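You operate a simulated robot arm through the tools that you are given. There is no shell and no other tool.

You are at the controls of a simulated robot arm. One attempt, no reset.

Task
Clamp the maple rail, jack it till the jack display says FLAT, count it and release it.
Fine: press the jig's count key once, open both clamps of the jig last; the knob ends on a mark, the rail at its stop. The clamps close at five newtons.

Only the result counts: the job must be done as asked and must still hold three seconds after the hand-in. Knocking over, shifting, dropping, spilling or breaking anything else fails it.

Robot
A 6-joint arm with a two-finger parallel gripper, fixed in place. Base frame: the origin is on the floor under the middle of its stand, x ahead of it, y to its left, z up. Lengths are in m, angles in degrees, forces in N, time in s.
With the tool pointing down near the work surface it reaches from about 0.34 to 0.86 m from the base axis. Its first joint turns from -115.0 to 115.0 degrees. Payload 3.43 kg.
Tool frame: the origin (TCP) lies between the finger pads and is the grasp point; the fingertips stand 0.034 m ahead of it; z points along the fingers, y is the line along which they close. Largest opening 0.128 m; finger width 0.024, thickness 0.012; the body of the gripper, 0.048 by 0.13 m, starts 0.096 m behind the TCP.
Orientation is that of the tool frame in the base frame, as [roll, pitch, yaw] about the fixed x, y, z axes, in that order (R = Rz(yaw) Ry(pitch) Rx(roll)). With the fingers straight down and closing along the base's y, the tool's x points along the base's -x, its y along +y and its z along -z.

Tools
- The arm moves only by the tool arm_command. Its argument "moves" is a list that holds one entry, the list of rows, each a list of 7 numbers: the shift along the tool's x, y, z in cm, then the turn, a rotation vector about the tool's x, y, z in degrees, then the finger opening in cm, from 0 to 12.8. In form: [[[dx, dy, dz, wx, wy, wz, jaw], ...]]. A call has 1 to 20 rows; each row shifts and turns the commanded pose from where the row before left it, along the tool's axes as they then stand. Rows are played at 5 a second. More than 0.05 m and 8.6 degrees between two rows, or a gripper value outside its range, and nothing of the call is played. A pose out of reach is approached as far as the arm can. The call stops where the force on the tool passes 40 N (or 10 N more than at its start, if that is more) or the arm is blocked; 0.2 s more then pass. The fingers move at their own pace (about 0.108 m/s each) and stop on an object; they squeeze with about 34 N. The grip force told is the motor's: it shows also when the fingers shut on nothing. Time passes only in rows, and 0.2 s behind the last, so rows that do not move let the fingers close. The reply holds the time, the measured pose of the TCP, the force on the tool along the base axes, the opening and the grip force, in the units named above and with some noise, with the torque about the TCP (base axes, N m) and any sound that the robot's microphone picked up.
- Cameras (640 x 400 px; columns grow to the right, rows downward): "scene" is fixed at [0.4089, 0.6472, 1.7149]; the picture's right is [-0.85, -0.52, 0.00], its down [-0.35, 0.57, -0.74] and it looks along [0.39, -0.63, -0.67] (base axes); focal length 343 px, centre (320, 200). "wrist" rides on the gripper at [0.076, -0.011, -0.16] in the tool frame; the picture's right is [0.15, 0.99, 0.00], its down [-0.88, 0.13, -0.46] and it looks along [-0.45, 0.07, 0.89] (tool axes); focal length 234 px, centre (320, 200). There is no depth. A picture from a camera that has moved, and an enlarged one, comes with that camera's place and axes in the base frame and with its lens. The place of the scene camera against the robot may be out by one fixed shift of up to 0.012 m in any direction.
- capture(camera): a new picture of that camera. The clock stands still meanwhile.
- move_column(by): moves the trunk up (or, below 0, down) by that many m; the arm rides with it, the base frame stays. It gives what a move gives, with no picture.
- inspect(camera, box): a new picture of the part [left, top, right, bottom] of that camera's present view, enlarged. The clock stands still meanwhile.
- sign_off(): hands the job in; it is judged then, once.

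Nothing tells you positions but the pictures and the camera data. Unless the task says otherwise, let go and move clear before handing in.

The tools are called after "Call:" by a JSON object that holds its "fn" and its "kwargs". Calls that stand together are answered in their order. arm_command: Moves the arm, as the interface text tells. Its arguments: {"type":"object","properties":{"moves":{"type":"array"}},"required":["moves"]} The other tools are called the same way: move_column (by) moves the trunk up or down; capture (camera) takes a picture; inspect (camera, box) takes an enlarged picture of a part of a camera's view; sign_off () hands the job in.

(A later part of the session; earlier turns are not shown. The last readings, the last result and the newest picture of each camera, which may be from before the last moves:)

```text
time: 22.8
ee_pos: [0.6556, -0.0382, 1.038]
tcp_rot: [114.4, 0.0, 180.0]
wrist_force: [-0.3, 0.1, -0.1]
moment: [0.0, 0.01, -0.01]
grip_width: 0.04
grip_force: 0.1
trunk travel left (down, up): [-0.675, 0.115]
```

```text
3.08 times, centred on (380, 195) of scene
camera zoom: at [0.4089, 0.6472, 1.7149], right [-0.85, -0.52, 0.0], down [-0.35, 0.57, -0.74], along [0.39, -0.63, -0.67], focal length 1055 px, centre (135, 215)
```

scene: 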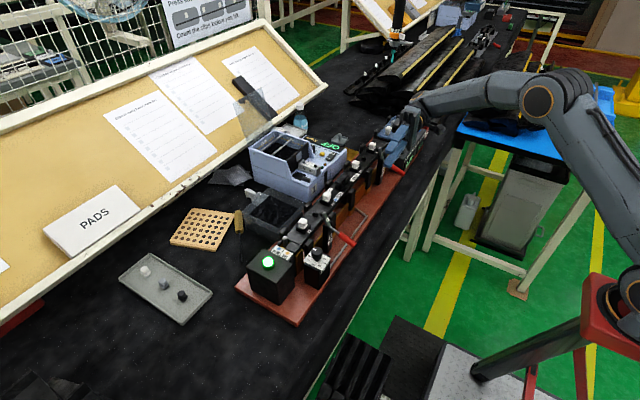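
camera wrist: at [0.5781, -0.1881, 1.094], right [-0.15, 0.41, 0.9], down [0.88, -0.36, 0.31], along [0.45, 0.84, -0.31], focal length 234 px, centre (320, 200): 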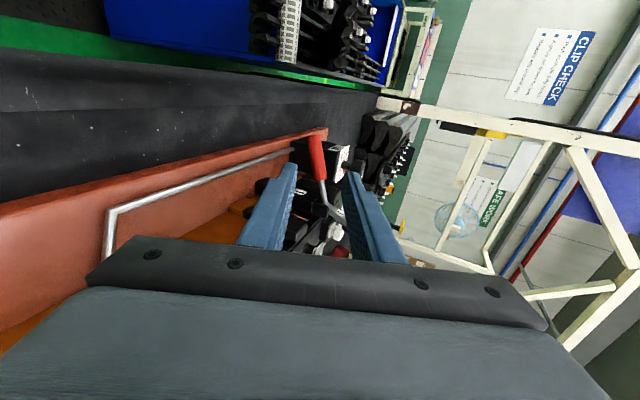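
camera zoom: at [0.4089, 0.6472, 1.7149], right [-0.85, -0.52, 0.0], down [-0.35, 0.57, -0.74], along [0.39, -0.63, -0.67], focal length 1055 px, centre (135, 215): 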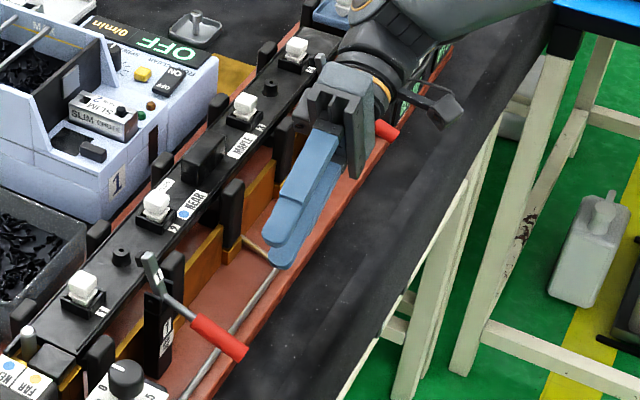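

The handle lies nicely between the two fingers. I slide forward along the fingers so that they straddle it.

Call:
{"fn": "arm_command", "kwargs": {"moves": [[[0, -0.2, 4.0, 0, 0, 0, 4], [0, -0.2, 4.0, 0, 0, 0, 4], [0, -0.2, 3.9, 0, 0, 0, 4], [0, 0, 0, 0, 0, 0, 4]]]}}

Call:
{"fn": "capture", "kwargs": {"camera": "wrist"}}

Call:
{"fn": "inspect", "kwargs": {"camera": "wrist", "box": [240, 130, 400, 250]}}

```text
time: 23.8
ee_pos: [0.6544, 0.0667, 0.9833]
tcp_rot: [114.4, 0.0, 180.0]
wrist_force: [1.5, -0.2, 0.8]
moment: [-0.02, 0.0, -0.02]
grip_width: 0.0398
grip_force: 0.1
trunk travel left (down, up): [-0.675, 0.115]
```

```text
taken
camera wrist: at [0.5774, -0.0824, 1.0398], right [-0.15, 0.41, 0.9], down [0.88, -0.36, 0.31], along [0.45, 0.84, -0.31], focal length 234 px, centre (320, 200)
```

wrist: 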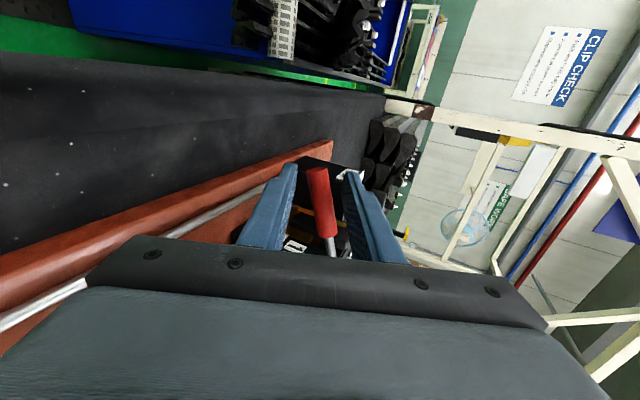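

```text
3.33 times, centred on (320, 190) of wrist
camera zoom: at [0.5774, -0.0824, 1.0398], right [-0.15, 0.41, 0.9], down [0.88, -0.36, 0.31], along [0.45, 0.84, -0.31], focal length 781 px, centre (320, 233)
```

zoom: 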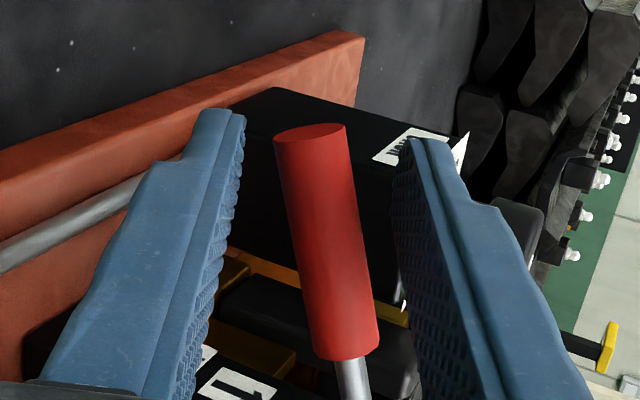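

The handle is straddled with clearance on both sides. I start lifting along the arc around the pivot (0.726, 1.005), in small portions while watching the force.

Call:
{"fn": "arm_command", "kwargs": {"moves": [[[0.25, 0.9, -0.41, 0, 0, 0, 4], [0.11, 0.96, -0.43, 0, 0, 0, 4], [-0.04, 0.96, -0.43, 0, 0, 0, 4], [0, 0, 0, 0, 0, 0, 4]]]}}

Call:
{"fn": "inspect", "kwargs": {"camera": "wrist", "box": [240, 130, 400, 250]}}

```text
time: 24.8
ee_pos: [0.6512, 0.0664, 1.0144]
tcp_rot: [114.4, 0.0, -180.0]
wrist_force: [-0.1, 0.2, -0.7]
moment: [-0.01, -0.02, 0.04]
grip_width: 0.0402
grip_force: 0.1
trunk travel left (down, up): [-0.675, 0.115]
```

```text
3.33 times, centred on (320, 190) of wrist
camera zoom: at [0.5743, -0.0832, 1.0708], right [-0.15, 0.41, 0.9], down [0.88, -0.36, 0.31], along [0.45, 0.84, -0.31], focal length 781 px, centre (320, 233)
```

zoom: 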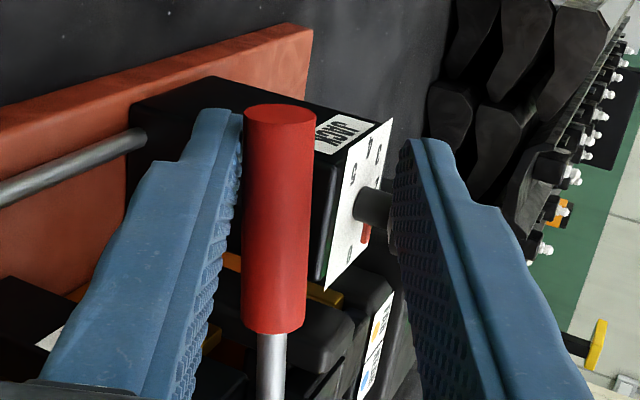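

The handle is following the lower finger with almost no resistance. Continuing along the arc.

Call:
{"fn": "arm_command", "kwargs": {"moves": [[[-0.18, 0.94, -0.43, 0, 0, 0, 4], [-0.33, 0.91, -0.41, 0, 0, 0, 4], [-0.46, 0.86, -0.39, 0, 0, 0, 4], [0, 0, 0, 0, 0, 0, 4]]]}}

Call:
{"fn": "inspect", "kwargs": {"camera": "wrist", "box": [240, 130, 400, 250]}}

Call:
{"fn": "inspect", "kwargs": {"camera": "scene", "box": [315, 200, 375, 245]}}

```text
time: 25.8
ee_pos: [0.6604, 0.0675, 1.0441]
tcp_rot: [114.4, 0.0, -179.9]
wrist_force: [-0.3, -1.2, 0.3]
moment: [-0.02, 0.0, 0.01]
grip_width: 0.0405
grip_force: 0.1
trunk travel left (down, up): [-0.675, 0.115]
```

```text
3.33 times, centred on (320, 190) of wrist
camera zoom: at [0.5841, -0.0826, 1.1007], right [-0.15, 0.41, 0.9], down [0.88, -0.36, 0.31], along [0.45, 0.84, -0.31], focal length 781 px, centre (320, 233)
```

zoom: 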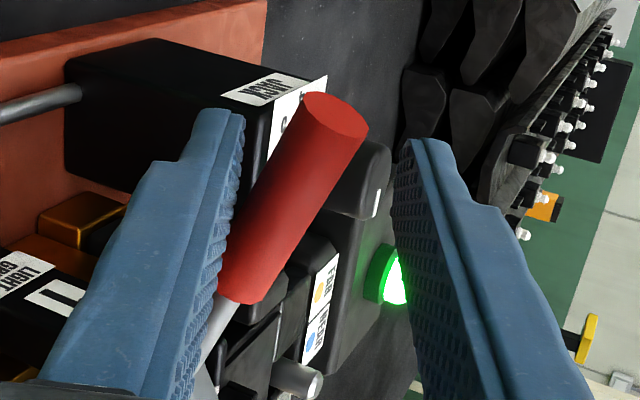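

```text
8.89 times, centred on (345, 222) of scene
camera zoom: at [0.4089, 0.6472, 1.7149], right [-0.85, -0.52, 0.0], down [-0.35, 0.57, -0.74], along [0.39, -0.63, -0.67], focal length 3049 px, centre (98, 0)
```

zoom: 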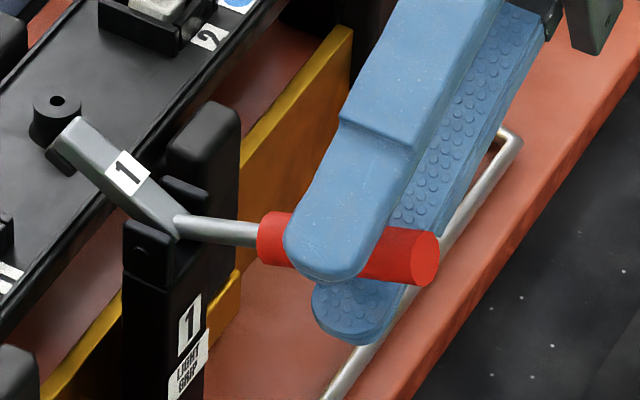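

The arm of clamp 1 is coming down onto the rail. I'll continue in smaller steps and watch for resistance or a click.

Call:
{"fn": "arm_command", "kwargs": {"moves": [[[-0.29, 0.4, -0.18, 0, 0, 0, 4], [-0.29, 0.39, -0.18, 0, 0, 0, 4], [-0.35, 0.36, -0.16, 0, 0, 0, 4], [0, 0, 0, 0, 0, 0, 4]]]}}

Call:
{"fn": "inspect", "kwargs": {"camera": "wrist", "box": [240, 130, 400, 250]}}

Call:
{"fn": "inspect", "kwargs": {"camera": "scene", "box": [315, 200, 375, 245]}}

```text
time: 26.8
ee_pos: [0.6696, 0.067, 1.0565]
tcp_rot: [114.4, 0.1, -179.9]
wrist_force: [-0.6, -0.3, -0.2]
moment: [0.0, 0.0, 0.0]
grip_width: 0.0404
grip_force: 0.2
trunk travel left (down, up): [-0.675, 0.115]
```

```text
3.33 times, centred on (320, 190) of wrist
camera zoom: at [0.5936, -0.0829, 1.1132], right [-0.15, 0.41, 0.9], down [0.88, -0.36, 0.31], along [0.45, 0.84, -0.31], focal length 781 px, centre (320, 233)
```

zoom: 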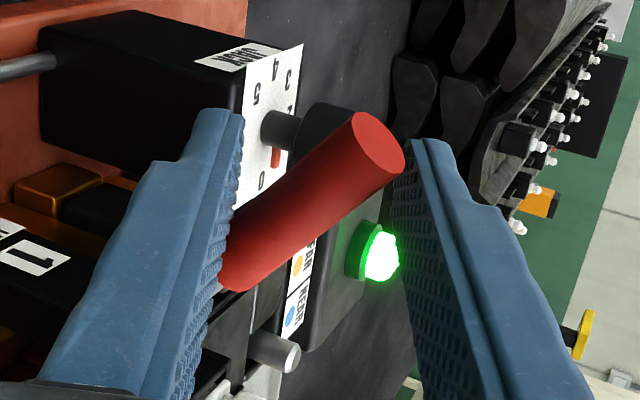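

```text
8.89 times, centred on (345, 222) of scene
camera zoom: at [0.4089, 0.6472, 1.7149], right [-0.85, -0.52, 0.0], down [-0.35, 0.57, -0.74], along [0.39, -0.63, -0.67], focal length 3049 px, centre (98, 0)
```

zoom: 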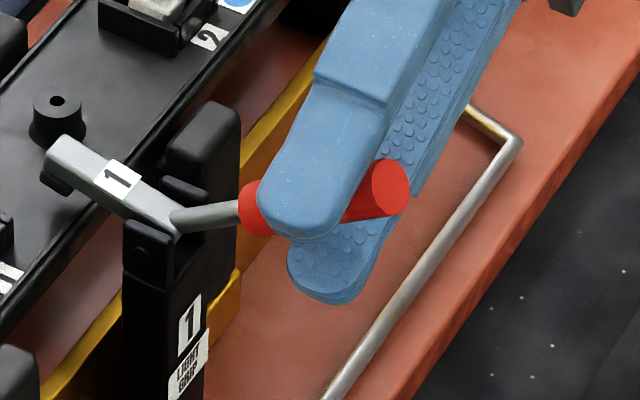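

No resistance yet, but the handle gets steep between the fingers, so I widen the opening while raising the hand to keep the lower finger in place. Then I continue the arc.

Call:
{"fn": "arm_command", "kwargs": {"moves": [[[0, 0.75, 0, 0, 0, 0, 5.5], [0, 0.75, 0, 0, 0, 0, 7], [0, 0, 0, 0, 0, 0, 7]]]}}

Call:
{"fn": "inspect", "kwargs": {"camera": "wrist", "box": [200, 110, 440, 260]}}

```text
time: 27.6
ee_pos: [0.6698, 0.0731, 1.0708]
tcp_rot: [114.5, -0.1, -179.8]
wrist_force: [-0.5, -0.1, -0.2]
moment: [-0.01, 0.02, -0.04]
grip_width: 0.0703
grip_force: 0.4
trunk travel left (down, up): [-0.675, 0.115]
```

```text
2.67 times, centred on (320, 185) of wrist
camera zoom: at [0.5936, -0.0768, 1.1273], right [-0.15, 0.41, 0.9], down [0.88, -0.36, 0.31], along [0.45, 0.84, -0.31], focal length 624 px, centre (320, 240)
```

zoom: 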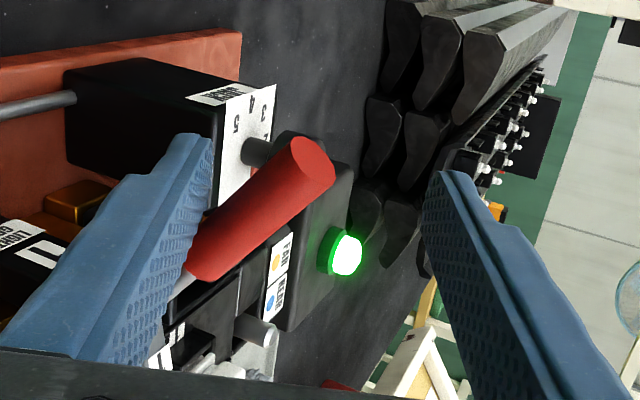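

The handle stays put. Pushing on in 3 mm steps perpendicular to the handle.

Call:
{"fn": "arm_command", "kwargs": {"moves": [[[-0.2, 0.2, -0.09, 0, 0, 0, 7], [-0.2, 0.2, -0.09, 0, 0, 0, 7], [0, 0, 0, 0, 0, 0, 7]]]}}

Call:
{"fn": "inspect", "kwargs": {"camera": "scene", "box": [315, 200, 375, 245]}}

```text
time: 28.4
ee_pos: [0.675, 0.0726, 1.0736]
tcp_rot: [114.3, 0.0, -179.9]
wrist_force: [0.4, -0.2, 0.4]
moment: [0.02, 0.02, 0.01]
grip_width: 0.07
grip_force: 0.1
trunk travel left (down, up): [-0.675, 0.115]
```

```text
8.89 times, centred on (345, 222) of scene
camera zoom: at [0.4089, 0.6472, 1.7149], right [-0.85, -0.52, 0.0], down [-0.35, 0.57, -0.74], along [0.39, -0.63, -0.67], focal length 3049 px, centre (98, 0)
```

zoom: 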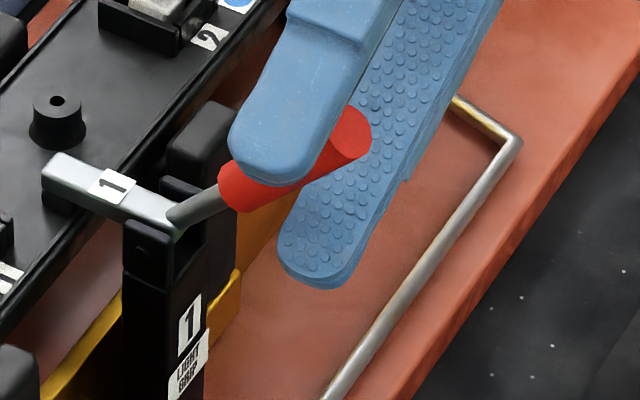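

The pad is close to the rail top now. I'll go on in 2–3 mm steps and check force each time.

Call:
{"fn": "arm_command", "kwargs": {"moves": [[[-0.2, 0.18, -0.08, 0, 0, 0, 7], [-0.2, 0.16, -0.07, 0, 0, 0, 7], [0, 0, 0, 0, 0, 0, 7]]]}}

Call:
{"fn": "inspect", "kwargs": {"camera": "scene", "box": [315, 200, 375, 245]}}

```text
time: 29.2
ee_pos: [0.6779, 0.0728, 1.0793]
tcp_rot: [114.4, -0.1, -180.0]
wrist_force: [-0.2, 0.2, -0.3]
moment: [0.0, 0.0, 0.0]
grip_width: 0.07
grip_force: 0.1
trunk travel left (down, up): [-0.675, 0.115]
```

```text
8.89 times, centred on (345, 222) of scene
camera zoom: at [0.4089, 0.6472, 1.7149], right [-0.85, -0.52, 0.0], down [-0.35, 0.57, -0.74], along [0.39, -0.63, -0.67], focal length 3049 px, centre (98, 0)
```

zoom: 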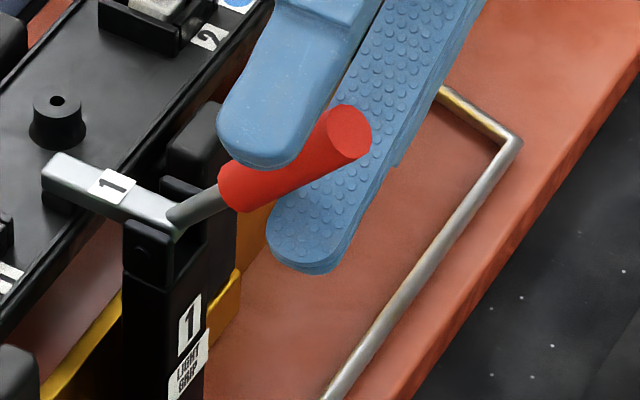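

The handle didn't move in the last step; let me see where the lower finger is relative to it.

Call:
{"fn": "inspect", "kwargs": {"camera": "wrist", "box": [200, 110, 440, 260]}}

Call:
{"fn": "inspect", "kwargs": {"camera": "scene", "box": [325, 210, 349, 225]}}

Call:
{"fn": "inspect", "kwargs": {"camera": "scene", "box": [380, 120, 440, 170]}}

```text
2.67 times, centred on (320, 185) of wrist
camera zoom: at [0.6015, -0.0774, 1.1351], right [-0.15, 0.41, 0.9], down [0.88, -0.36, 0.31], along [0.45, 0.84, -0.31], focal length 624 px, centre (320, 240)
```

zoom: 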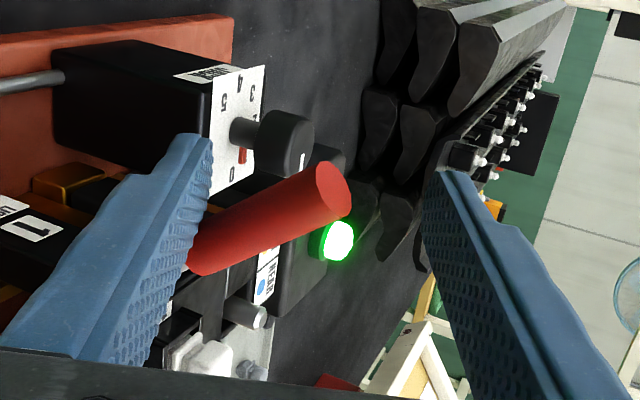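

```text
16.00 times, centred on (337, 218) of scene
camera zoom: at [0.4089, 0.6472, 1.7149], right [-0.85, -0.52, 0.0], down [-0.35, 0.57, -0.74], along [0.39, -0.63, -0.67], focal length 5488 px, centre (48, -80)
```

zoom: 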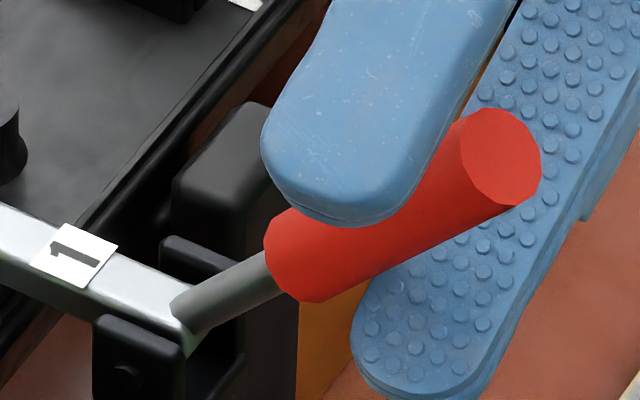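

```text
8.00 times, centred on (410, 145) of scene
camera zoom: at [0.4089, 0.6472, 1.7149], right [-0.85, -0.52, 0.0], down [-0.35, 0.57, -0.74], along [0.39, -0.63, -0.67], focal length 2744 px, centre (-400, 640)
```

zoom: 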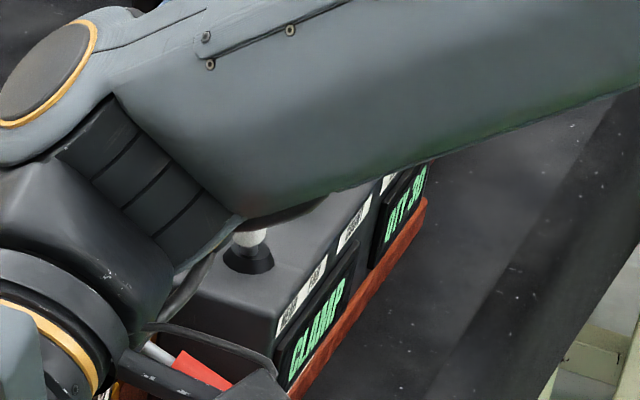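

Handle 1 has swung to ~52° and stays there by itself with no force on the finger. Let me check whether the pad really sits on the rail.

Call:
{"fn": "inspect", "kwargs": {"camera": "scene", "box": [308, 211, 332, 227]}}

Call:
{"fn": "inspect", "kwargs": {"camera": "wrist", "box": [200, 210, 300, 260]}}

```text
16.00 times, centred on (320, 219) of scene
camera zoom: at [0.4089, 0.6472, 1.7149], right [-0.85, -0.52, 0.0], down [-0.35, 0.57, -0.74], along [0.39, -0.63, -0.67], focal length 5488 px, centre (320, -104)
```

zoom: 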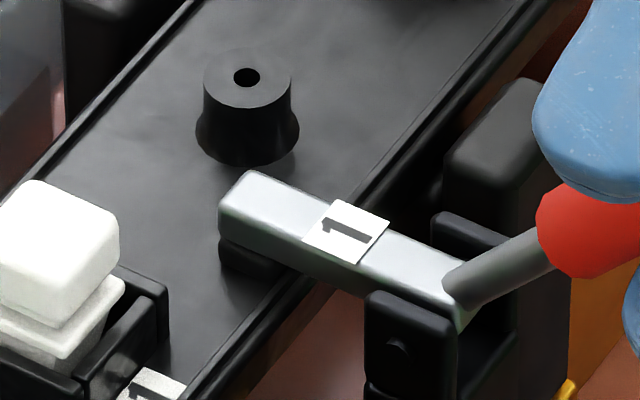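

```text
6.40 times, centred on (250, 235) of wrist
camera zoom: at [0.6015, -0.0774, 1.1351], right [-0.15, 0.41, 0.9], down [0.88, -0.36, 0.31], along [0.45, 0.84, -0.31], focal length 1499 px, centre (768, -24)
```

zoom: 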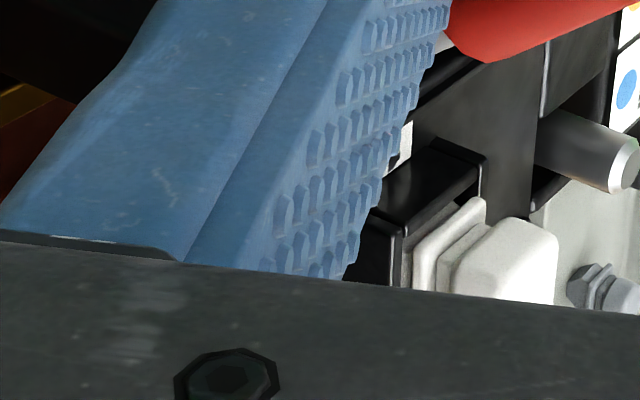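

The pad rests on the rail. To make sure it's latched with its 5 N, I push the handle a little further and watch the force build up.

Call:
{"fn": "arm_command", "kwargs": {"moves": [[[-0.16, 0.11, -0.05, 0, 0, 0, 7], [-0.16, 0.11, -0.05, 0, 0, 0, 7], [0, 0, 0, 0, 0, 0, 7]]]}}

Call:
{"fn": "arm_command", "kwargs": {"moves": [[[-0.16, 0.11, -0.05, 0, 0, 0, 7], [0, 0, 0, 0, 0, 0, 7]]]}}

```text
time: 30.0
ee_pos: [0.6776, 0.0726, 1.0804]
tcp_rot: [114.5, -0.2, -179.7]
wrist_force: [-23.7, -2.9, -8.6]
moment: [-0.11, 1.08, -0.05]
grip_width: 0.0747
grip_force: 4.5
trunk travel left (down, up): [-0.675, 0.115]
```

```text
time: 30.8
ee_pos: [0.6793, 0.0732, 1.0785]
tcp_rot: [114.6, -0.5, -179.8]
wrist_force: [-11.3, -3.5, -6.9]
moment: [-0.06, 0.59, 0.05]
grip_width: 0.0743
grip_force: 4.0
trunk travel left (down, up): [-0.675, 0.115]
stopped in row 2: the force on the tool passed its limit at 40 N (the readings are from after the stop); the commanded pose is now the measured one
```

The force rose firmly (handle at its end stop), so the clamp is fully home. I back off right away and check that it stays closed.

Call:
{"fn": "arm_command", "kwargs": {"moves": [[[0.3, -0.3, 0.13, 0, 0, 0, 7], [0.3, -0.3, 0.13, 0, 0, 0, 7], [0, 0, 0, 0, 0, 0, 7]]]}}

Call:
{"fn": "inspect", "kwargs": {"camera": "wrist", "box": [200, 110, 440, 260]}}

Call:
{"fn": "inspect", "kwargs": {"camera": "scene", "box": [280, 205, 360, 255]}}

```text
time: 31.6
ee_pos: [0.6755, 0.074, 1.0727]
tcp_rot: [114.5, -0.2, -179.8]
wrist_force: [0.3, -0.3, 0.4]
moment: [-0.03, -0.01, 0.02]
grip_width: 0.0699
grip_force: 0.0
trunk travel left (down, up): [-0.675, 0.115]
```

```text
2.67 times, centred on (320, 185) of wrist
camera zoom: at [0.5998, -0.0761, 1.1304], right [-0.14, 0.41, 0.9], down [0.88, -0.36, 0.3], along [0.45, 0.84, -0.31], focal length 624 px, centre (320, 240)
```

zoom: 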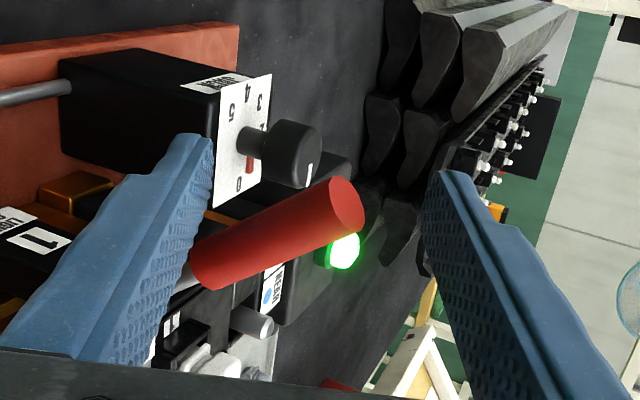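

```text
8.00 times, centred on (320, 230) of scene
camera zoom: at [0.4089, 0.6472, 1.7149], right [-0.85, -0.52, 0.0], down [-0.35, 0.57, -0.74], along [0.39, -0.63, -0.67], focal length 2744 px, centre (320, -40)
```

zoom: 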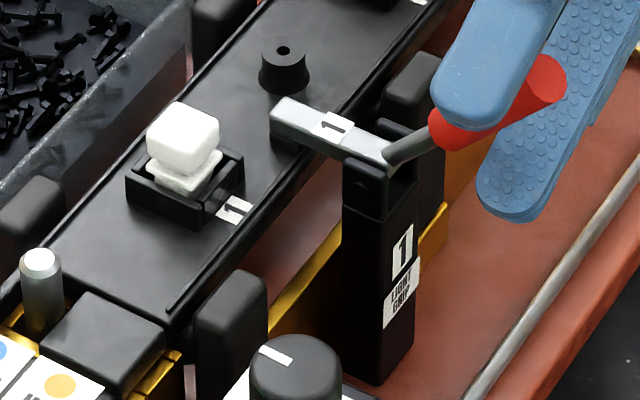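

Clamp 1 is closed and the rail is still against its stop. Now I back straight out along the fingers, raise, and turn the hand back to vertical.

Call:
{"fn": "arm_command", "kwargs": {"moves": [[[0, 0, -3, 0, 0, 0, 7], [0, 0, -4, 0, 0, 0, 7], [0, 0, -4, 0, 0, 0, 7], [0.5, 2.5, -3, 0, 0, 0, 7], [0.5, 2.5, -3, 0, 0, 0, 7], [0, 0, 0, 8.2, 0, 0, 6], [0, 0, 0, 8.2, 0, 0, 5], [0, 0, 0, 8.2, 0, 0, 4], [0, 0, 0, 8.2, 0, 0, 4], [0, 0, 0, 8.2, 0, 0, 4], [0, 0, 0, 8.2, 0, 0, 4], [0, 0, 0, 8.2, 0, 0, 4], [0, 0, 0, 8.2, 0, 0, 4], [0, 0, 0, 0, 0, 0, 4]]]}}

Call:
{"fn": "capture", "kwargs": {"camera": "wrist"}}

Call:
{"fn": "capture", "kwargs": {"camera": "scene"}}

```text
time: 34.6
ee_pos: [0.6668, -0.0616, 1.1909]
tcp_rot: [-179.8, -0.2, -179.8]
wrist_force: [-0.4, -0.2, 0.5]
moment: [0.01, -0.02, 0.0]
grip_width: 0.0401
grip_force: 0.1
trunk travel left (down, up): [-0.675, 0.115]
```

```text
taken
camera wrist: at [0.5906, -0.0718, 1.3507], right [-0.15, 0.99, 0.0], down [0.88, 0.14, 0.45], along [0.45, 0.07, -0.89], focal length 234 px, centre (320, 200)
```

wrist: 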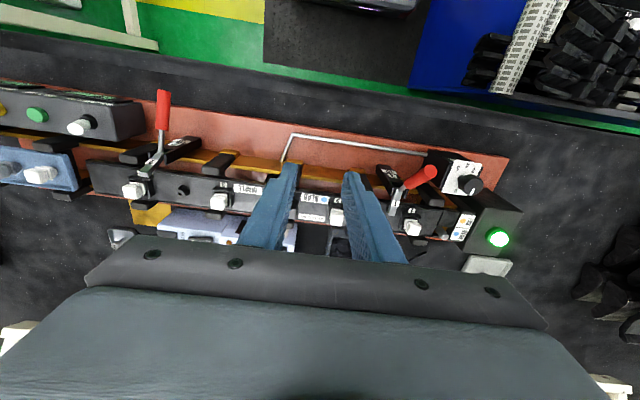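

```text
taken
```

scene: 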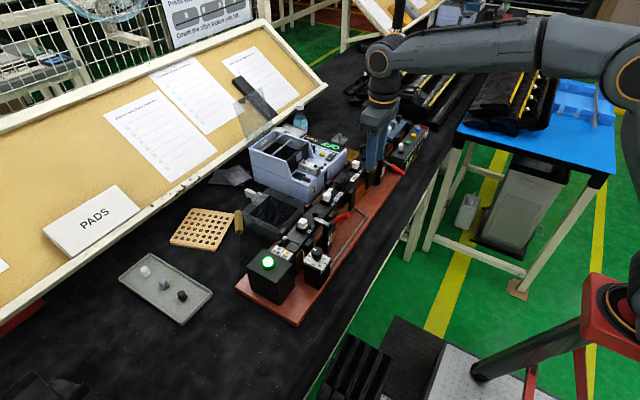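

Clamp 1 stays closed. Now I tilt the hand the other way (fingers toward -y) and go to the standoff before handle 2 at about (0.638, -0.295, 0.978).

Call:
{"fn": "arm_command", "kwargs": {"moves": [[[0, 0, 0, 8.2, 0, 0, 4], [0, 0, 0, 8.2, 0, 0, 4], [0, 0, 0, 8.2, 0, 0, 4], [0, 0, 0, 8.2, 0, 0, 4], [0, 0, 0, 8.2, 0, 0, 4], [0, 0, 0, 8.2, 0, 0, 4], [0, 0, 0, 8.2, 0, 0, 4], [0, 0, 0, 8.2, 0, 0, 4], [0.24, 1.86, 3.5, 0, 0, 0, 4], [0.24, 1.86, 3.5, 0, 0, 0, 4], [0.24, 1.86, 3.5, 0, 0, 0, 4], [0.24, 1.86, 3.5, 0, 0, 0, 4], [0.24, 1.86, 3.5, 0, 0, 0, 4], [0, 0, 0, 0, 0, 0, 4]]]}}

Call:
{"fn": "capture", "kwargs": {"camera": "wrist"}}

Call:
{"fn": "inspect", "kwargs": {"camera": "wrist", "box": [240, 110, 400, 210]}}

Call:
{"fn": "inspect", "kwargs": {"camera": "scene", "box": [300, 130, 460, 260]}}

```text
time: 37.6
ee_pos: [0.6527, -0.1827, 1.0333]
tcp_rot: [-114.2, -0.3, -179.8]
wrist_force: [0.3, 0.3, 0.1]
moment: [0.0, -0.01, -0.01]
grip_width: 0.04
grip_force: 0.1
trunk travel left (down, up): [-0.675, 0.115]
```

```text
taken
camera wrist: at [0.5752, -0.0415, 1.1102], right [-0.15, 0.41, -0.9], down [0.88, 0.47, 0.07], along [0.45, -0.78, -0.43], focal length 234 px, centre (320, 200)
```

wrist: 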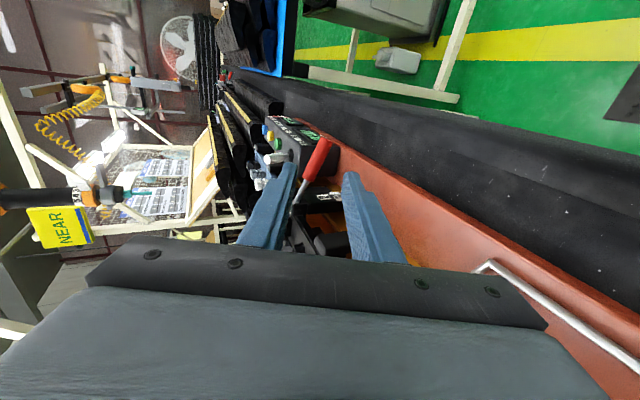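

```text
4.00 times, centred on (320, 160) of wrist
camera zoom: at [0.5752, -0.0415, 1.1102], right [-0.15, 0.41, -0.9], down [0.88, 0.47, 0.07], along [0.45, -0.78, -0.43], focal length 937 px, centre (320, 360)
```

zoom: 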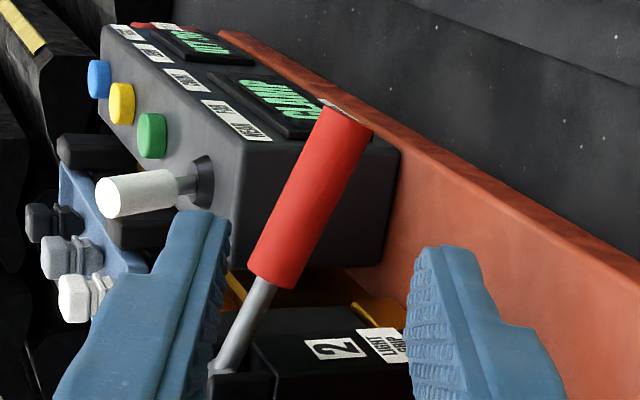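

```text
3.08 times, centred on (380, 195) of scene
camera zoom: at [0.4089, 0.6472, 1.7149], right [-0.85, -0.52, 0.0], down [-0.35, 0.57, -0.74], along [0.39, -0.63, -0.67], focal length 1055 px, centre (135, 215)
```

zoom: 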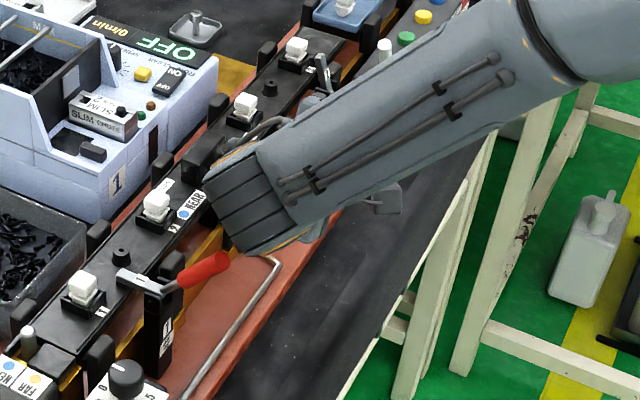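

Handle 2 is at (0.638, -0.295, 0.977), same geometry as clamp 1. I slide in to straddle it.

Call:
{"fn": "arm_command", "kwargs": {"moves": [[[-0.07, 0.06, 4.0, 0, 0, 0, 4], [-0.07, 0.06, 4.0, 0, 0, 0, 4], [-0.07, 0.06, 3.9, 0, 0, 0, 4], [0, 0, 0, 0, 0, 0, 4]]]}}

Call:
{"fn": "inspect", "kwargs": {"camera": "wrist", "box": [200, 110, 440, 260]}}

```text
time: 38.6
ee_pos: [0.6555, -0.2919, 0.9815]
tcp_rot: [-114.2, -0.2, -179.9]
wrist_force: [0.2, 1.0, -0.1]
moment: [-0.02, -0.06, 0.01]
grip_width: 0.0399
grip_force: 0.0
trunk travel left (down, up): [-0.675, 0.115]
```

```text
2.67 times, centred on (320, 185) of wrist
camera zoom: at [0.5782, -0.1511, 1.0591], right [-0.15, 0.41, -0.9], down [0.88, 0.47, 0.07], along [0.45, -0.78, -0.43], focal length 624 px, centre (320, 240)
```

zoom: 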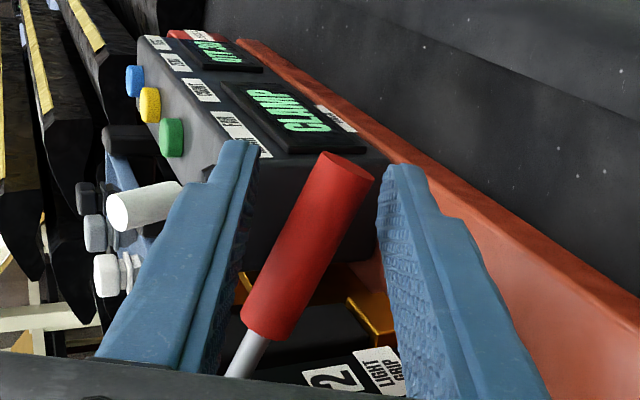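

Handle 2 is between the fingers (left in the picture is up). I lift it along the same arc as clamp 1.

Call:
{"fn": "arm_command", "kwargs": {"moves": [[[0.25, -0.9, -0.41, 0, 0, 0, 4], [0.11, -0.96, -0.43, 0, 0, 0, 4], [-0.04, -0.96, -0.43, 0, 0, 0, 4], [-0.18, -0.94, -0.43, 0, 0, 0, 4], [0, 0, 0, 0, 0, 0, 4]]]}}

Call:
{"fn": "inspect", "kwargs": {"camera": "wrist", "box": [200, 110, 440, 260]}}

```text
time: 39.8
ee_pos: [0.6554, -0.2907, 1.0237]
tcp_rot: [-114.3, -0.2, -179.8]
wrist_force: [-0.1, 0.2, -0.4]
moment: [0.01, 0.03, -0.01]
grip_width: 0.0403
grip_force: 0.4
trunk travel left (down, up): [-0.675, 0.115]
```

```text
2.67 times, centred on (320, 185) of wrist
camera zoom: at [0.578, -0.1492, 1.1005], right [-0.15, 0.41, -0.9], down [0.88, 0.47, 0.07], along [0.45, -0.78, -0.43], focal length 624 px, centre (320, 240)
```

zoom: 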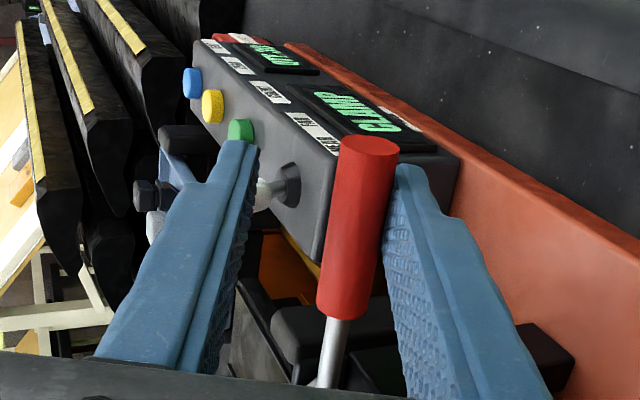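

The handle follows. Next portion of the arc, then I widen the fingers like before.

Call:
{"fn": "arm_command", "kwargs": {"moves": [[[-0.33, -0.91, -0.41, 0, 0, 0, 4], [-0.46, -0.86, -0.39, 0, 0, 0, 4], [0, -0.75, 0, 0, 0, 0, 5.5], [0, -0.75, 0, 0, 0, 0, 7], [0, 0, 0, 0, 0, 0, 7]]]}}

Call:
{"fn": "inspect", "kwargs": {"camera": "wrist", "box": [200, 110, 440, 260]}}

```text
time: 41.0
ee_pos: [0.6624, -0.2957, 1.0577]
tcp_rot: [-114.2, -0.3, -179.9]
wrist_force: [-1.1, 1.1, -0.4]
moment: [0.06, 0.01, -0.02]
grip_width: 0.0711
grip_force: 0.5
trunk travel left (down, up): [-0.675, 0.115]
```

```text
2.67 times, centred on (320, 185) of wrist
camera zoom: at [0.586, -0.1547, 1.1339], right [-0.15, 0.41, -0.9], down [0.88, 0.47, 0.06], along [0.45, -0.78, -0.43], focal length 624 px, centre (320, 240)
```

zoom: 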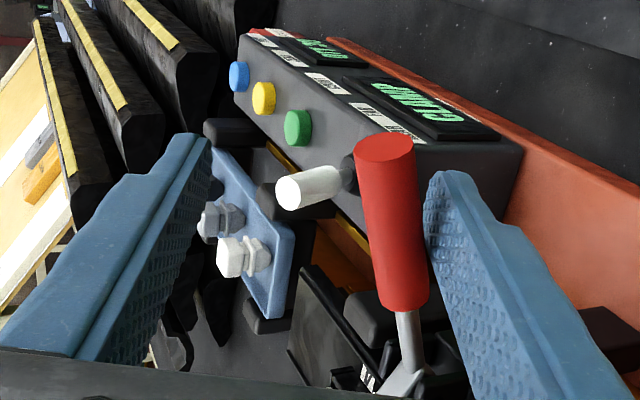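

Handle 2 is at about 23°. Continuing with 5 mm steps up to about 40°.

Call:
{"fn": "arm_command", "kwargs": {"moves": [[[-0.22, -0.41, -0.19, 0, 0, 0, 7], [-0.25, -0.39, -0.18, 0, 0, 0, 7], [-0.29, -0.37, -0.17, 0, 0, 0, 7], [-0.31, -0.36, -0.16, 0, 0, 0, 7], [0, 0, 0, 0, 0, 0, 7]]]}}

Call:
{"fn": "inspect", "kwargs": {"camera": "wrist", "box": [200, 110, 440, 260]}}

Call:
{"fn": "inspect", "kwargs": {"camera": "scene", "box": [360, 130, 440, 180]}}

```text
time: 42.2
ee_pos: [0.6723, -0.2961, 1.0735]
tcp_rot: [-114.3, -0.2, -179.8]
wrist_force: [-1.5, 0.9, -0.9]
moment: [0.01, 0.02, 0.01]
grip_width: 0.07
grip_force: 0.0
trunk travel left (down, up): [-0.675, 0.115]
```

```text
2.67 times, centred on (320, 185) of wrist
camera zoom: at [0.5967, -0.1543, 1.1508], right [-0.15, 0.41, -0.9], down [0.88, 0.47, 0.07], along [0.45, -0.78, -0.43], focal length 624 px, centre (320, 240)
```

zoom: 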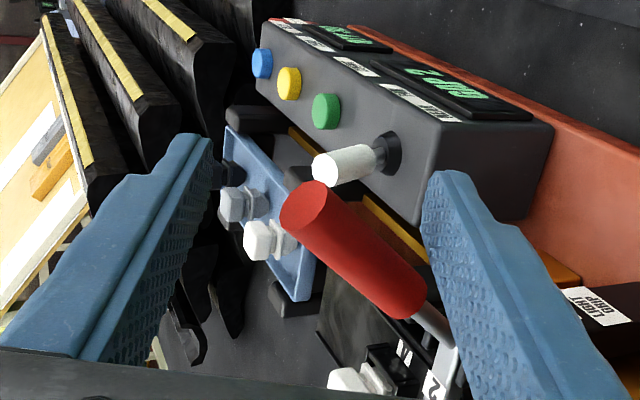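

```text
8.00 times, centred on (400, 155) of scene
camera zoom: at [0.4089, 0.6472, 1.7149], right [-0.85, -0.52, 0.0], down [-0.35, 0.57, -0.74], along [0.39, -0.63, -0.67], focal length 2744 px, centre (-320, 560)
```

zoom: 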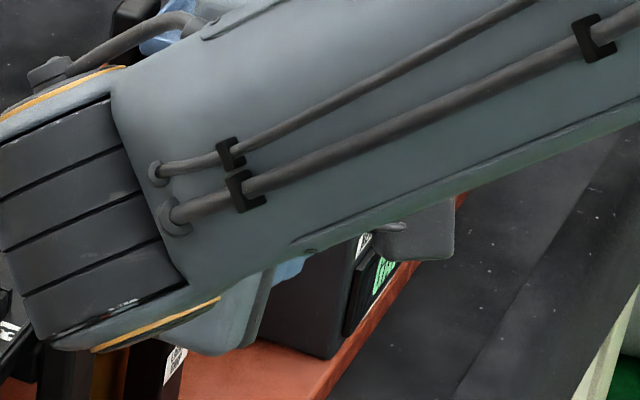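

Clamp 2 snapped closed and the display changed. I'll read it.

Call:
{"fn": "inspect", "kwargs": {"camera": "wrist", "box": [335, 120, 405, 165]}}

Call:
{"fn": "inspect", "kwargs": {"camera": "wrist", "box": [290, 115, 350, 165]}}

Call:
{"fn": "inspect", "kwargs": {"camera": "wrist", "box": [300, 200, 400, 260]}}

```text
8.89 times, centred on (370, 142) of wrist
camera zoom: at [0.5967, -0.1543, 1.1508], right [-0.15, 0.41, -0.9], down [0.88, 0.47, 0.07], along [0.45, -0.78, -0.43], focal length 2082 px, centre (-124, 711)
```

zoom: 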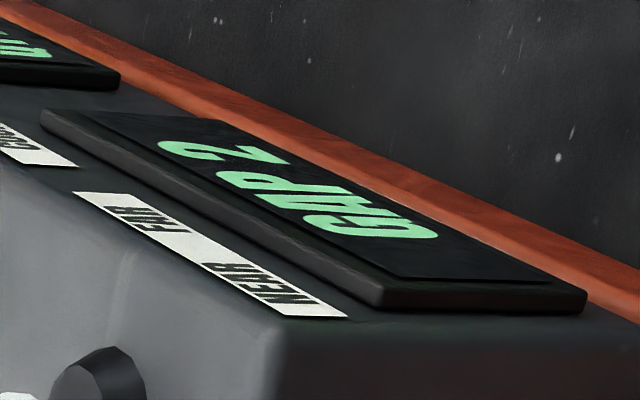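

```text
8.00 times, centred on (320, 140) of wrist
camera zoom: at [0.5967, -0.1543, 1.1508], right [-0.15, 0.41, -0.9], down [0.88, 0.47, 0.07], along [0.45, -0.78, -0.43], focal length 1873 px, centre (320, 680)
```

zoom: 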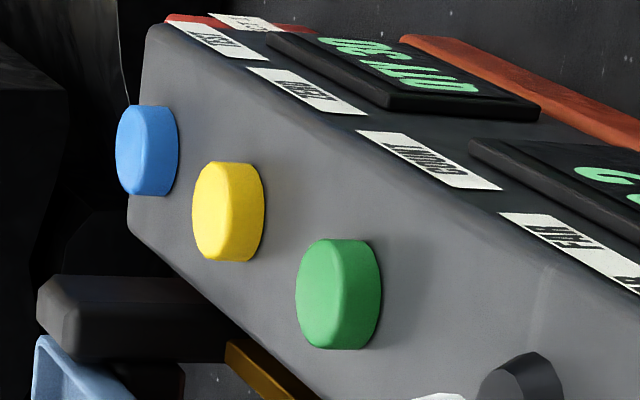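

```text
6.40 times, centred on (350, 230) of wrist
camera zoom: at [0.5967, -0.1543, 1.1508], right [-0.15, 0.41, -0.9], down [0.88, 0.47, 0.07], along [0.45, -0.78, -0.43], focal length 1499 px, centre (128, 8)
```

zoom: 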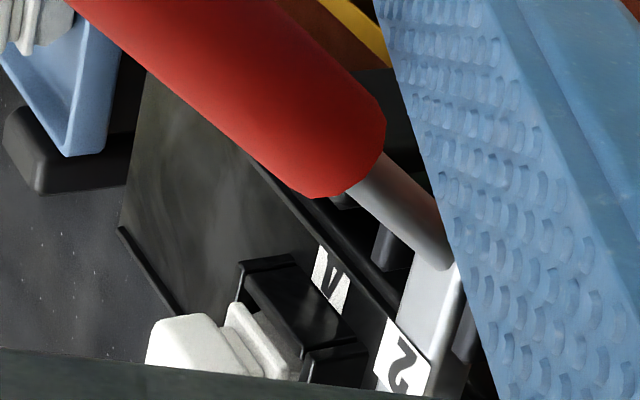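

The display now says GAP 2, so both clamps are registered closed. I back the fingers off the handle and out, raise, and turn the hand vertical.

Call:
{"fn": "arm_command", "kwargs": {"moves": [[[0.3, 0.3, 0.13, 0, 0, 0, 7], [0, 0, -3, 0, 0, 0, 7], [0, 0, -4, 0, 0, 0, 7], [0, 0, -4, 0, 0, 0, 7], [0.5, -2.5, -3, 0, 0, 0, 7], [0.5, -2.5, -3, 0, 0, 0, 7], [0, 0, 0, -8.2, 0, 0, 6], [0, 0, 0, -8.2, 0, 0, 6], [0, 0, 0, -8.2, 0, 0, 6], [0, 0, 0, -8.2, 0, 0, 6], [0, 0, 0, -8.2, 0, 0, 6], [0, 0, 0, -8.2, 0, 0, 6], [0, 0, 0, -8.2, 0, 0, 6], [0, 0, 0, -8.2, 0, 0, 6], [0, 0, 0, 0, 0, 0, 6]]]}}

Call:
{"fn": "capture", "kwargs": {"camera": "wrist"}}

Call:
{"fn": "inspect", "kwargs": {"camera": "scene", "box": [370, 120, 434, 160]}}

Call:
{"fn": "inspect", "kwargs": {"camera": "wrist", "box": [30, 70, 190, 170]}}

```text
time: 45.4
ee_pos: [0.6601, -0.1623, 1.186]
tcp_rot: [180.0, -0.1, -179.6]
wrist_force: [-0.4, 0.5, 0.1]
moment: [-0.01, -0.01, -0.01]
grip_width: 0.0599
grip_force: 0.1
trunk travel left (down, up): [-0.675, 0.115]
```

```text
taken
camera wrist: at [0.5849, -0.1725, 1.3469], right [-0.15, 0.99, 0.0], down [0.88, 0.13, 0.45], along [0.45, 0.07, -0.89], focal length 234 px, centre (320, 200)
```

wrist: 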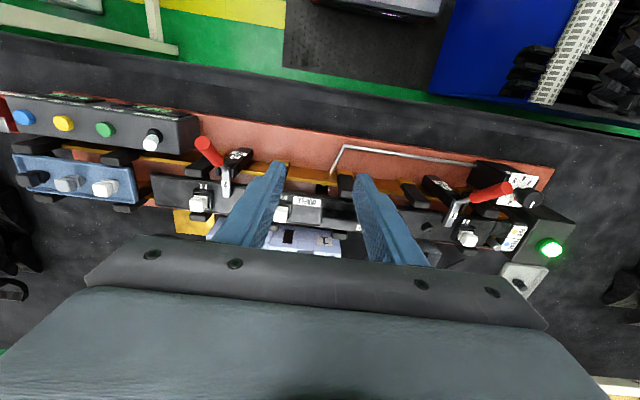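

```text
10.00 times, centred on (402, 140) of scene
camera zoom: at [0.4089, 0.6472, 1.7149], right [-0.85, -0.52, 0.0], down [-0.35, 0.57, -0.74], along [0.39, -0.63, -0.67], focal length 3430 px, centre (-500, 800)
```

zoom: 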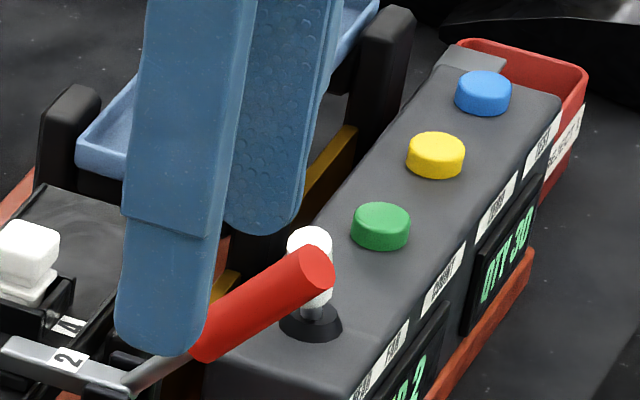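

```text
4.00 times, centred on (110, 120) of wrist
camera zoom: at [0.5849, -0.1725, 1.3469], right [-0.15, 0.99, 0.0], down [0.88, 0.13, 0.45], along [0.45, 0.07, -0.89], focal length 937 px, centre (1160, 520)
```

zoom: 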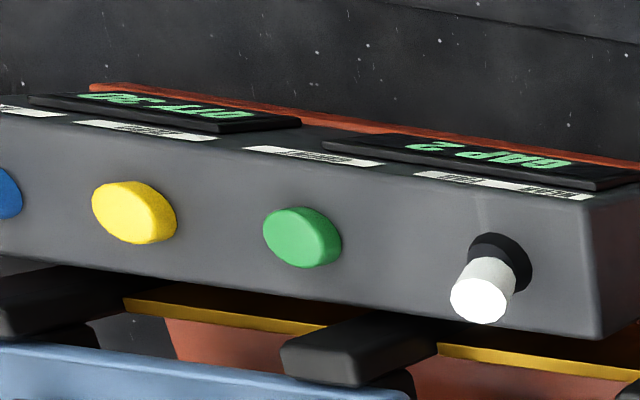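

Display still GAP 2, QTY 30. Next I go over to the JACK knob near (0.70, 0.18), staying above the raised handle 1, and look at it from two heights to locate it precisely.

Call:
{"fn": "arm_command", "kwargs": {"moves": [[[0, 4.9, 0, 0, 0, 0, 6], [0, 4.9, 0, 0, 0, 0, 6], [0, 4.9, 0, 0, 0, 0, 6], [0, 4.9, 0, 0, 0, 0, 6], [0, 4.9, 0, 0, 0, 0, 6], [0, 4.9, 0, 0, 0, 0, 6], [0, 4.9, 0, 0, 0, 0, 6], [-1.5, 0, 0, 0, 0, 0, 6], [0, 0, 0, 0, 0, 0, 6]]]}}

Call:
{"fn": "capture", "kwargs": {"camera": "wrist"}}

Call:
{"fn": "inspect", "kwargs": {"camera": "wrist", "box": [270, 100, 370, 180]}}

```text
time: 47.4
ee_pos: [0.6769, 0.1828, 1.1845]
tcp_rot: [-179.9, -0.2, -179.7]
wrist_force: [-0.1, -0.6, -1.5]
moment: [0.01, 0.02, -0.02]
grip_width: 0.0598
grip_force: 0.1
trunk travel left (down, up): [-0.675, 0.115]
```

```text
taken
camera wrist: at [0.6011, 0.1727, 1.3454], right [-0.15, 0.99, 0.0], down [0.88, 0.13, 0.45], along [0.45, 0.07, -0.89], focal length 234 px, centre (320, 200)
```

wrist: 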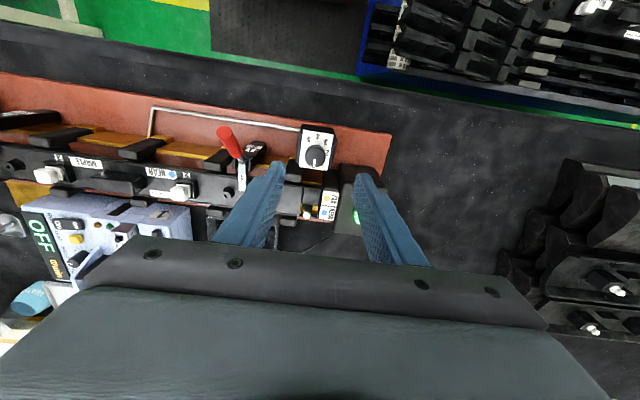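

```text
5.00 times, centred on (320, 140) of wrist
camera zoom: at [0.6011, 0.1727, 1.3454], right [-0.15, 0.99, 0.0], down [0.88, 0.13, 0.45], along [0.45, 0.07, -0.89], focal length 1171 px, centre (320, 500)
```

zoom: 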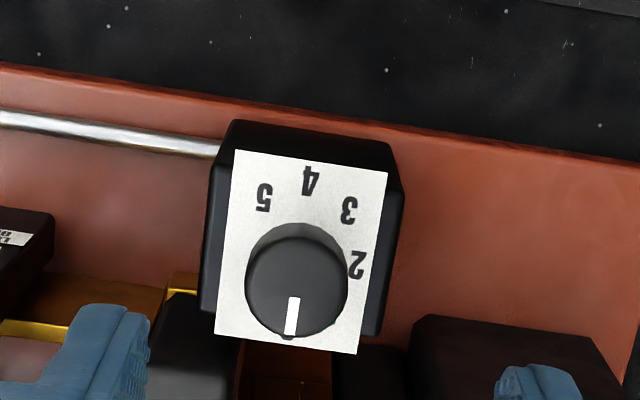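

I lower 6 cm for the second view of the knob.

Call:
{"fn": "arm_command", "kwargs": {"moves": [[[0, 0, 3, 0, 0, 0, 6], [0, 0, 3, 0, 0, 0, 6], [0, 0, 0, 0, 0, 0, 6]]]}}

Call:
{"fn": "inspect", "kwargs": {"camera": "wrist", "box": [260, 110, 380, 200]}}

```text
time: 48.2
ee_pos: [0.6749, 0.1838, 1.1248]
tcp_rot: [-179.9, -0.1, -179.8]
wrist_force: [-1.0, 0.5, -0.2]
moment: [-0.03, 0.0, 0.0]
grip_width: 0.0601
grip_force: 0.0
trunk travel left (down, up): [-0.675, 0.115]
```

```text
4.44 times, centred on (320, 155) of wrist
camera zoom: at [0.5995, 0.1722, 1.285], right [-0.15, 0.99, 0.0], down [0.88, 0.13, 0.45], along [0.45, 0.07, -0.89], focal length 1041 px, centre (320, 400)
```

zoom: 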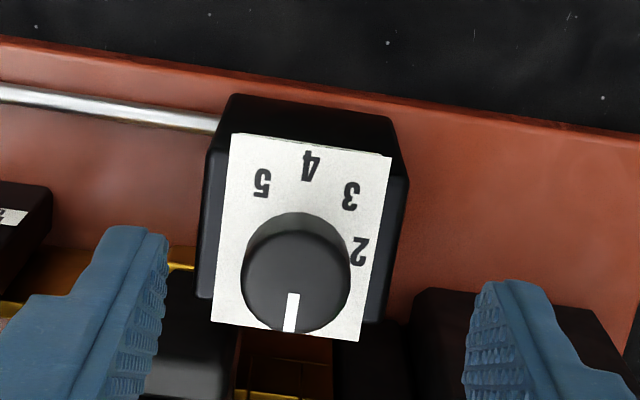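

The knob is about 30 mm across, centred near (0.699, 0.181) with its top around z≈1.015. To pin down x and y I'll look from directly above it.

Call:
{"fn": "arm_command", "kwargs": {"moves": [[[0, 0, -4, 0, 0, 0, 6], [-5, 0, 0, 0, 0, 0, 6], [-5, 0, 0, 0, 0, 0, 6], [0, 0, 0, 0, 0, 0, 6], [0, 0, 0, 0, 0, 0, 6]]]}}

Call:
{"fn": "inspect", "kwargs": {"camera": "wrist", "box": [260, 40, 380, 120]}}

Call:
{"fn": "capture", "kwargs": {"camera": "wrist"}}

```text
time: 49.4
ee_pos: [0.774, 0.185, 1.1641]
tcp_rot: [-179.9, -0.4, -179.9]
wrist_force: [-0.1, -0.8, -1.2]
moment: [-0.01, 0.01, -0.03]
grip_width: 0.0599
grip_force: 0.0
trunk travel left (down, up): [-0.675, 0.115]
```

```text
5.00 times, centred on (320, 80) of wrist
camera zoom: at [0.6981, 0.1731, 1.3261], right [-0.15, 0.99, 0.0], down [0.88, 0.13, 0.45], along [0.45, 0.07, -0.89], focal length 1171 px, centre (320, 800)
```

zoom: 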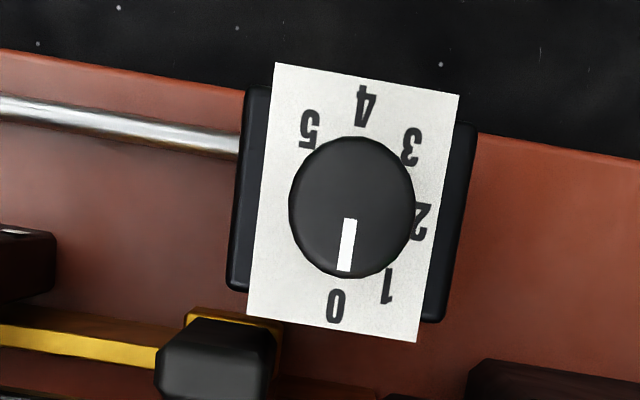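

```text
taken
camera wrist: at [0.6981, 0.1731, 1.3261], right [-0.15, 0.99, 0.0], down [0.88, 0.13, 0.45], along [0.45, 0.07, -0.89], focal length 234 px, centre (320, 200)
```

wrist: 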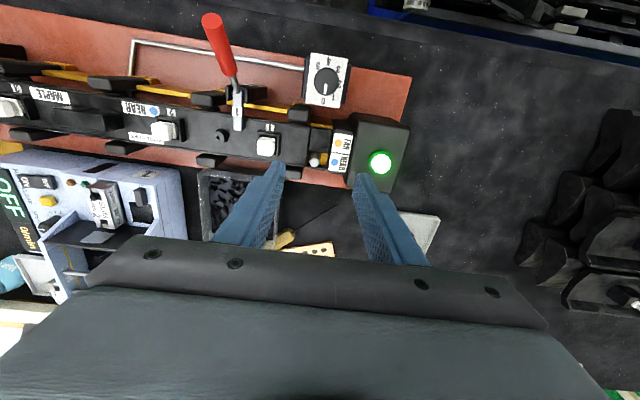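

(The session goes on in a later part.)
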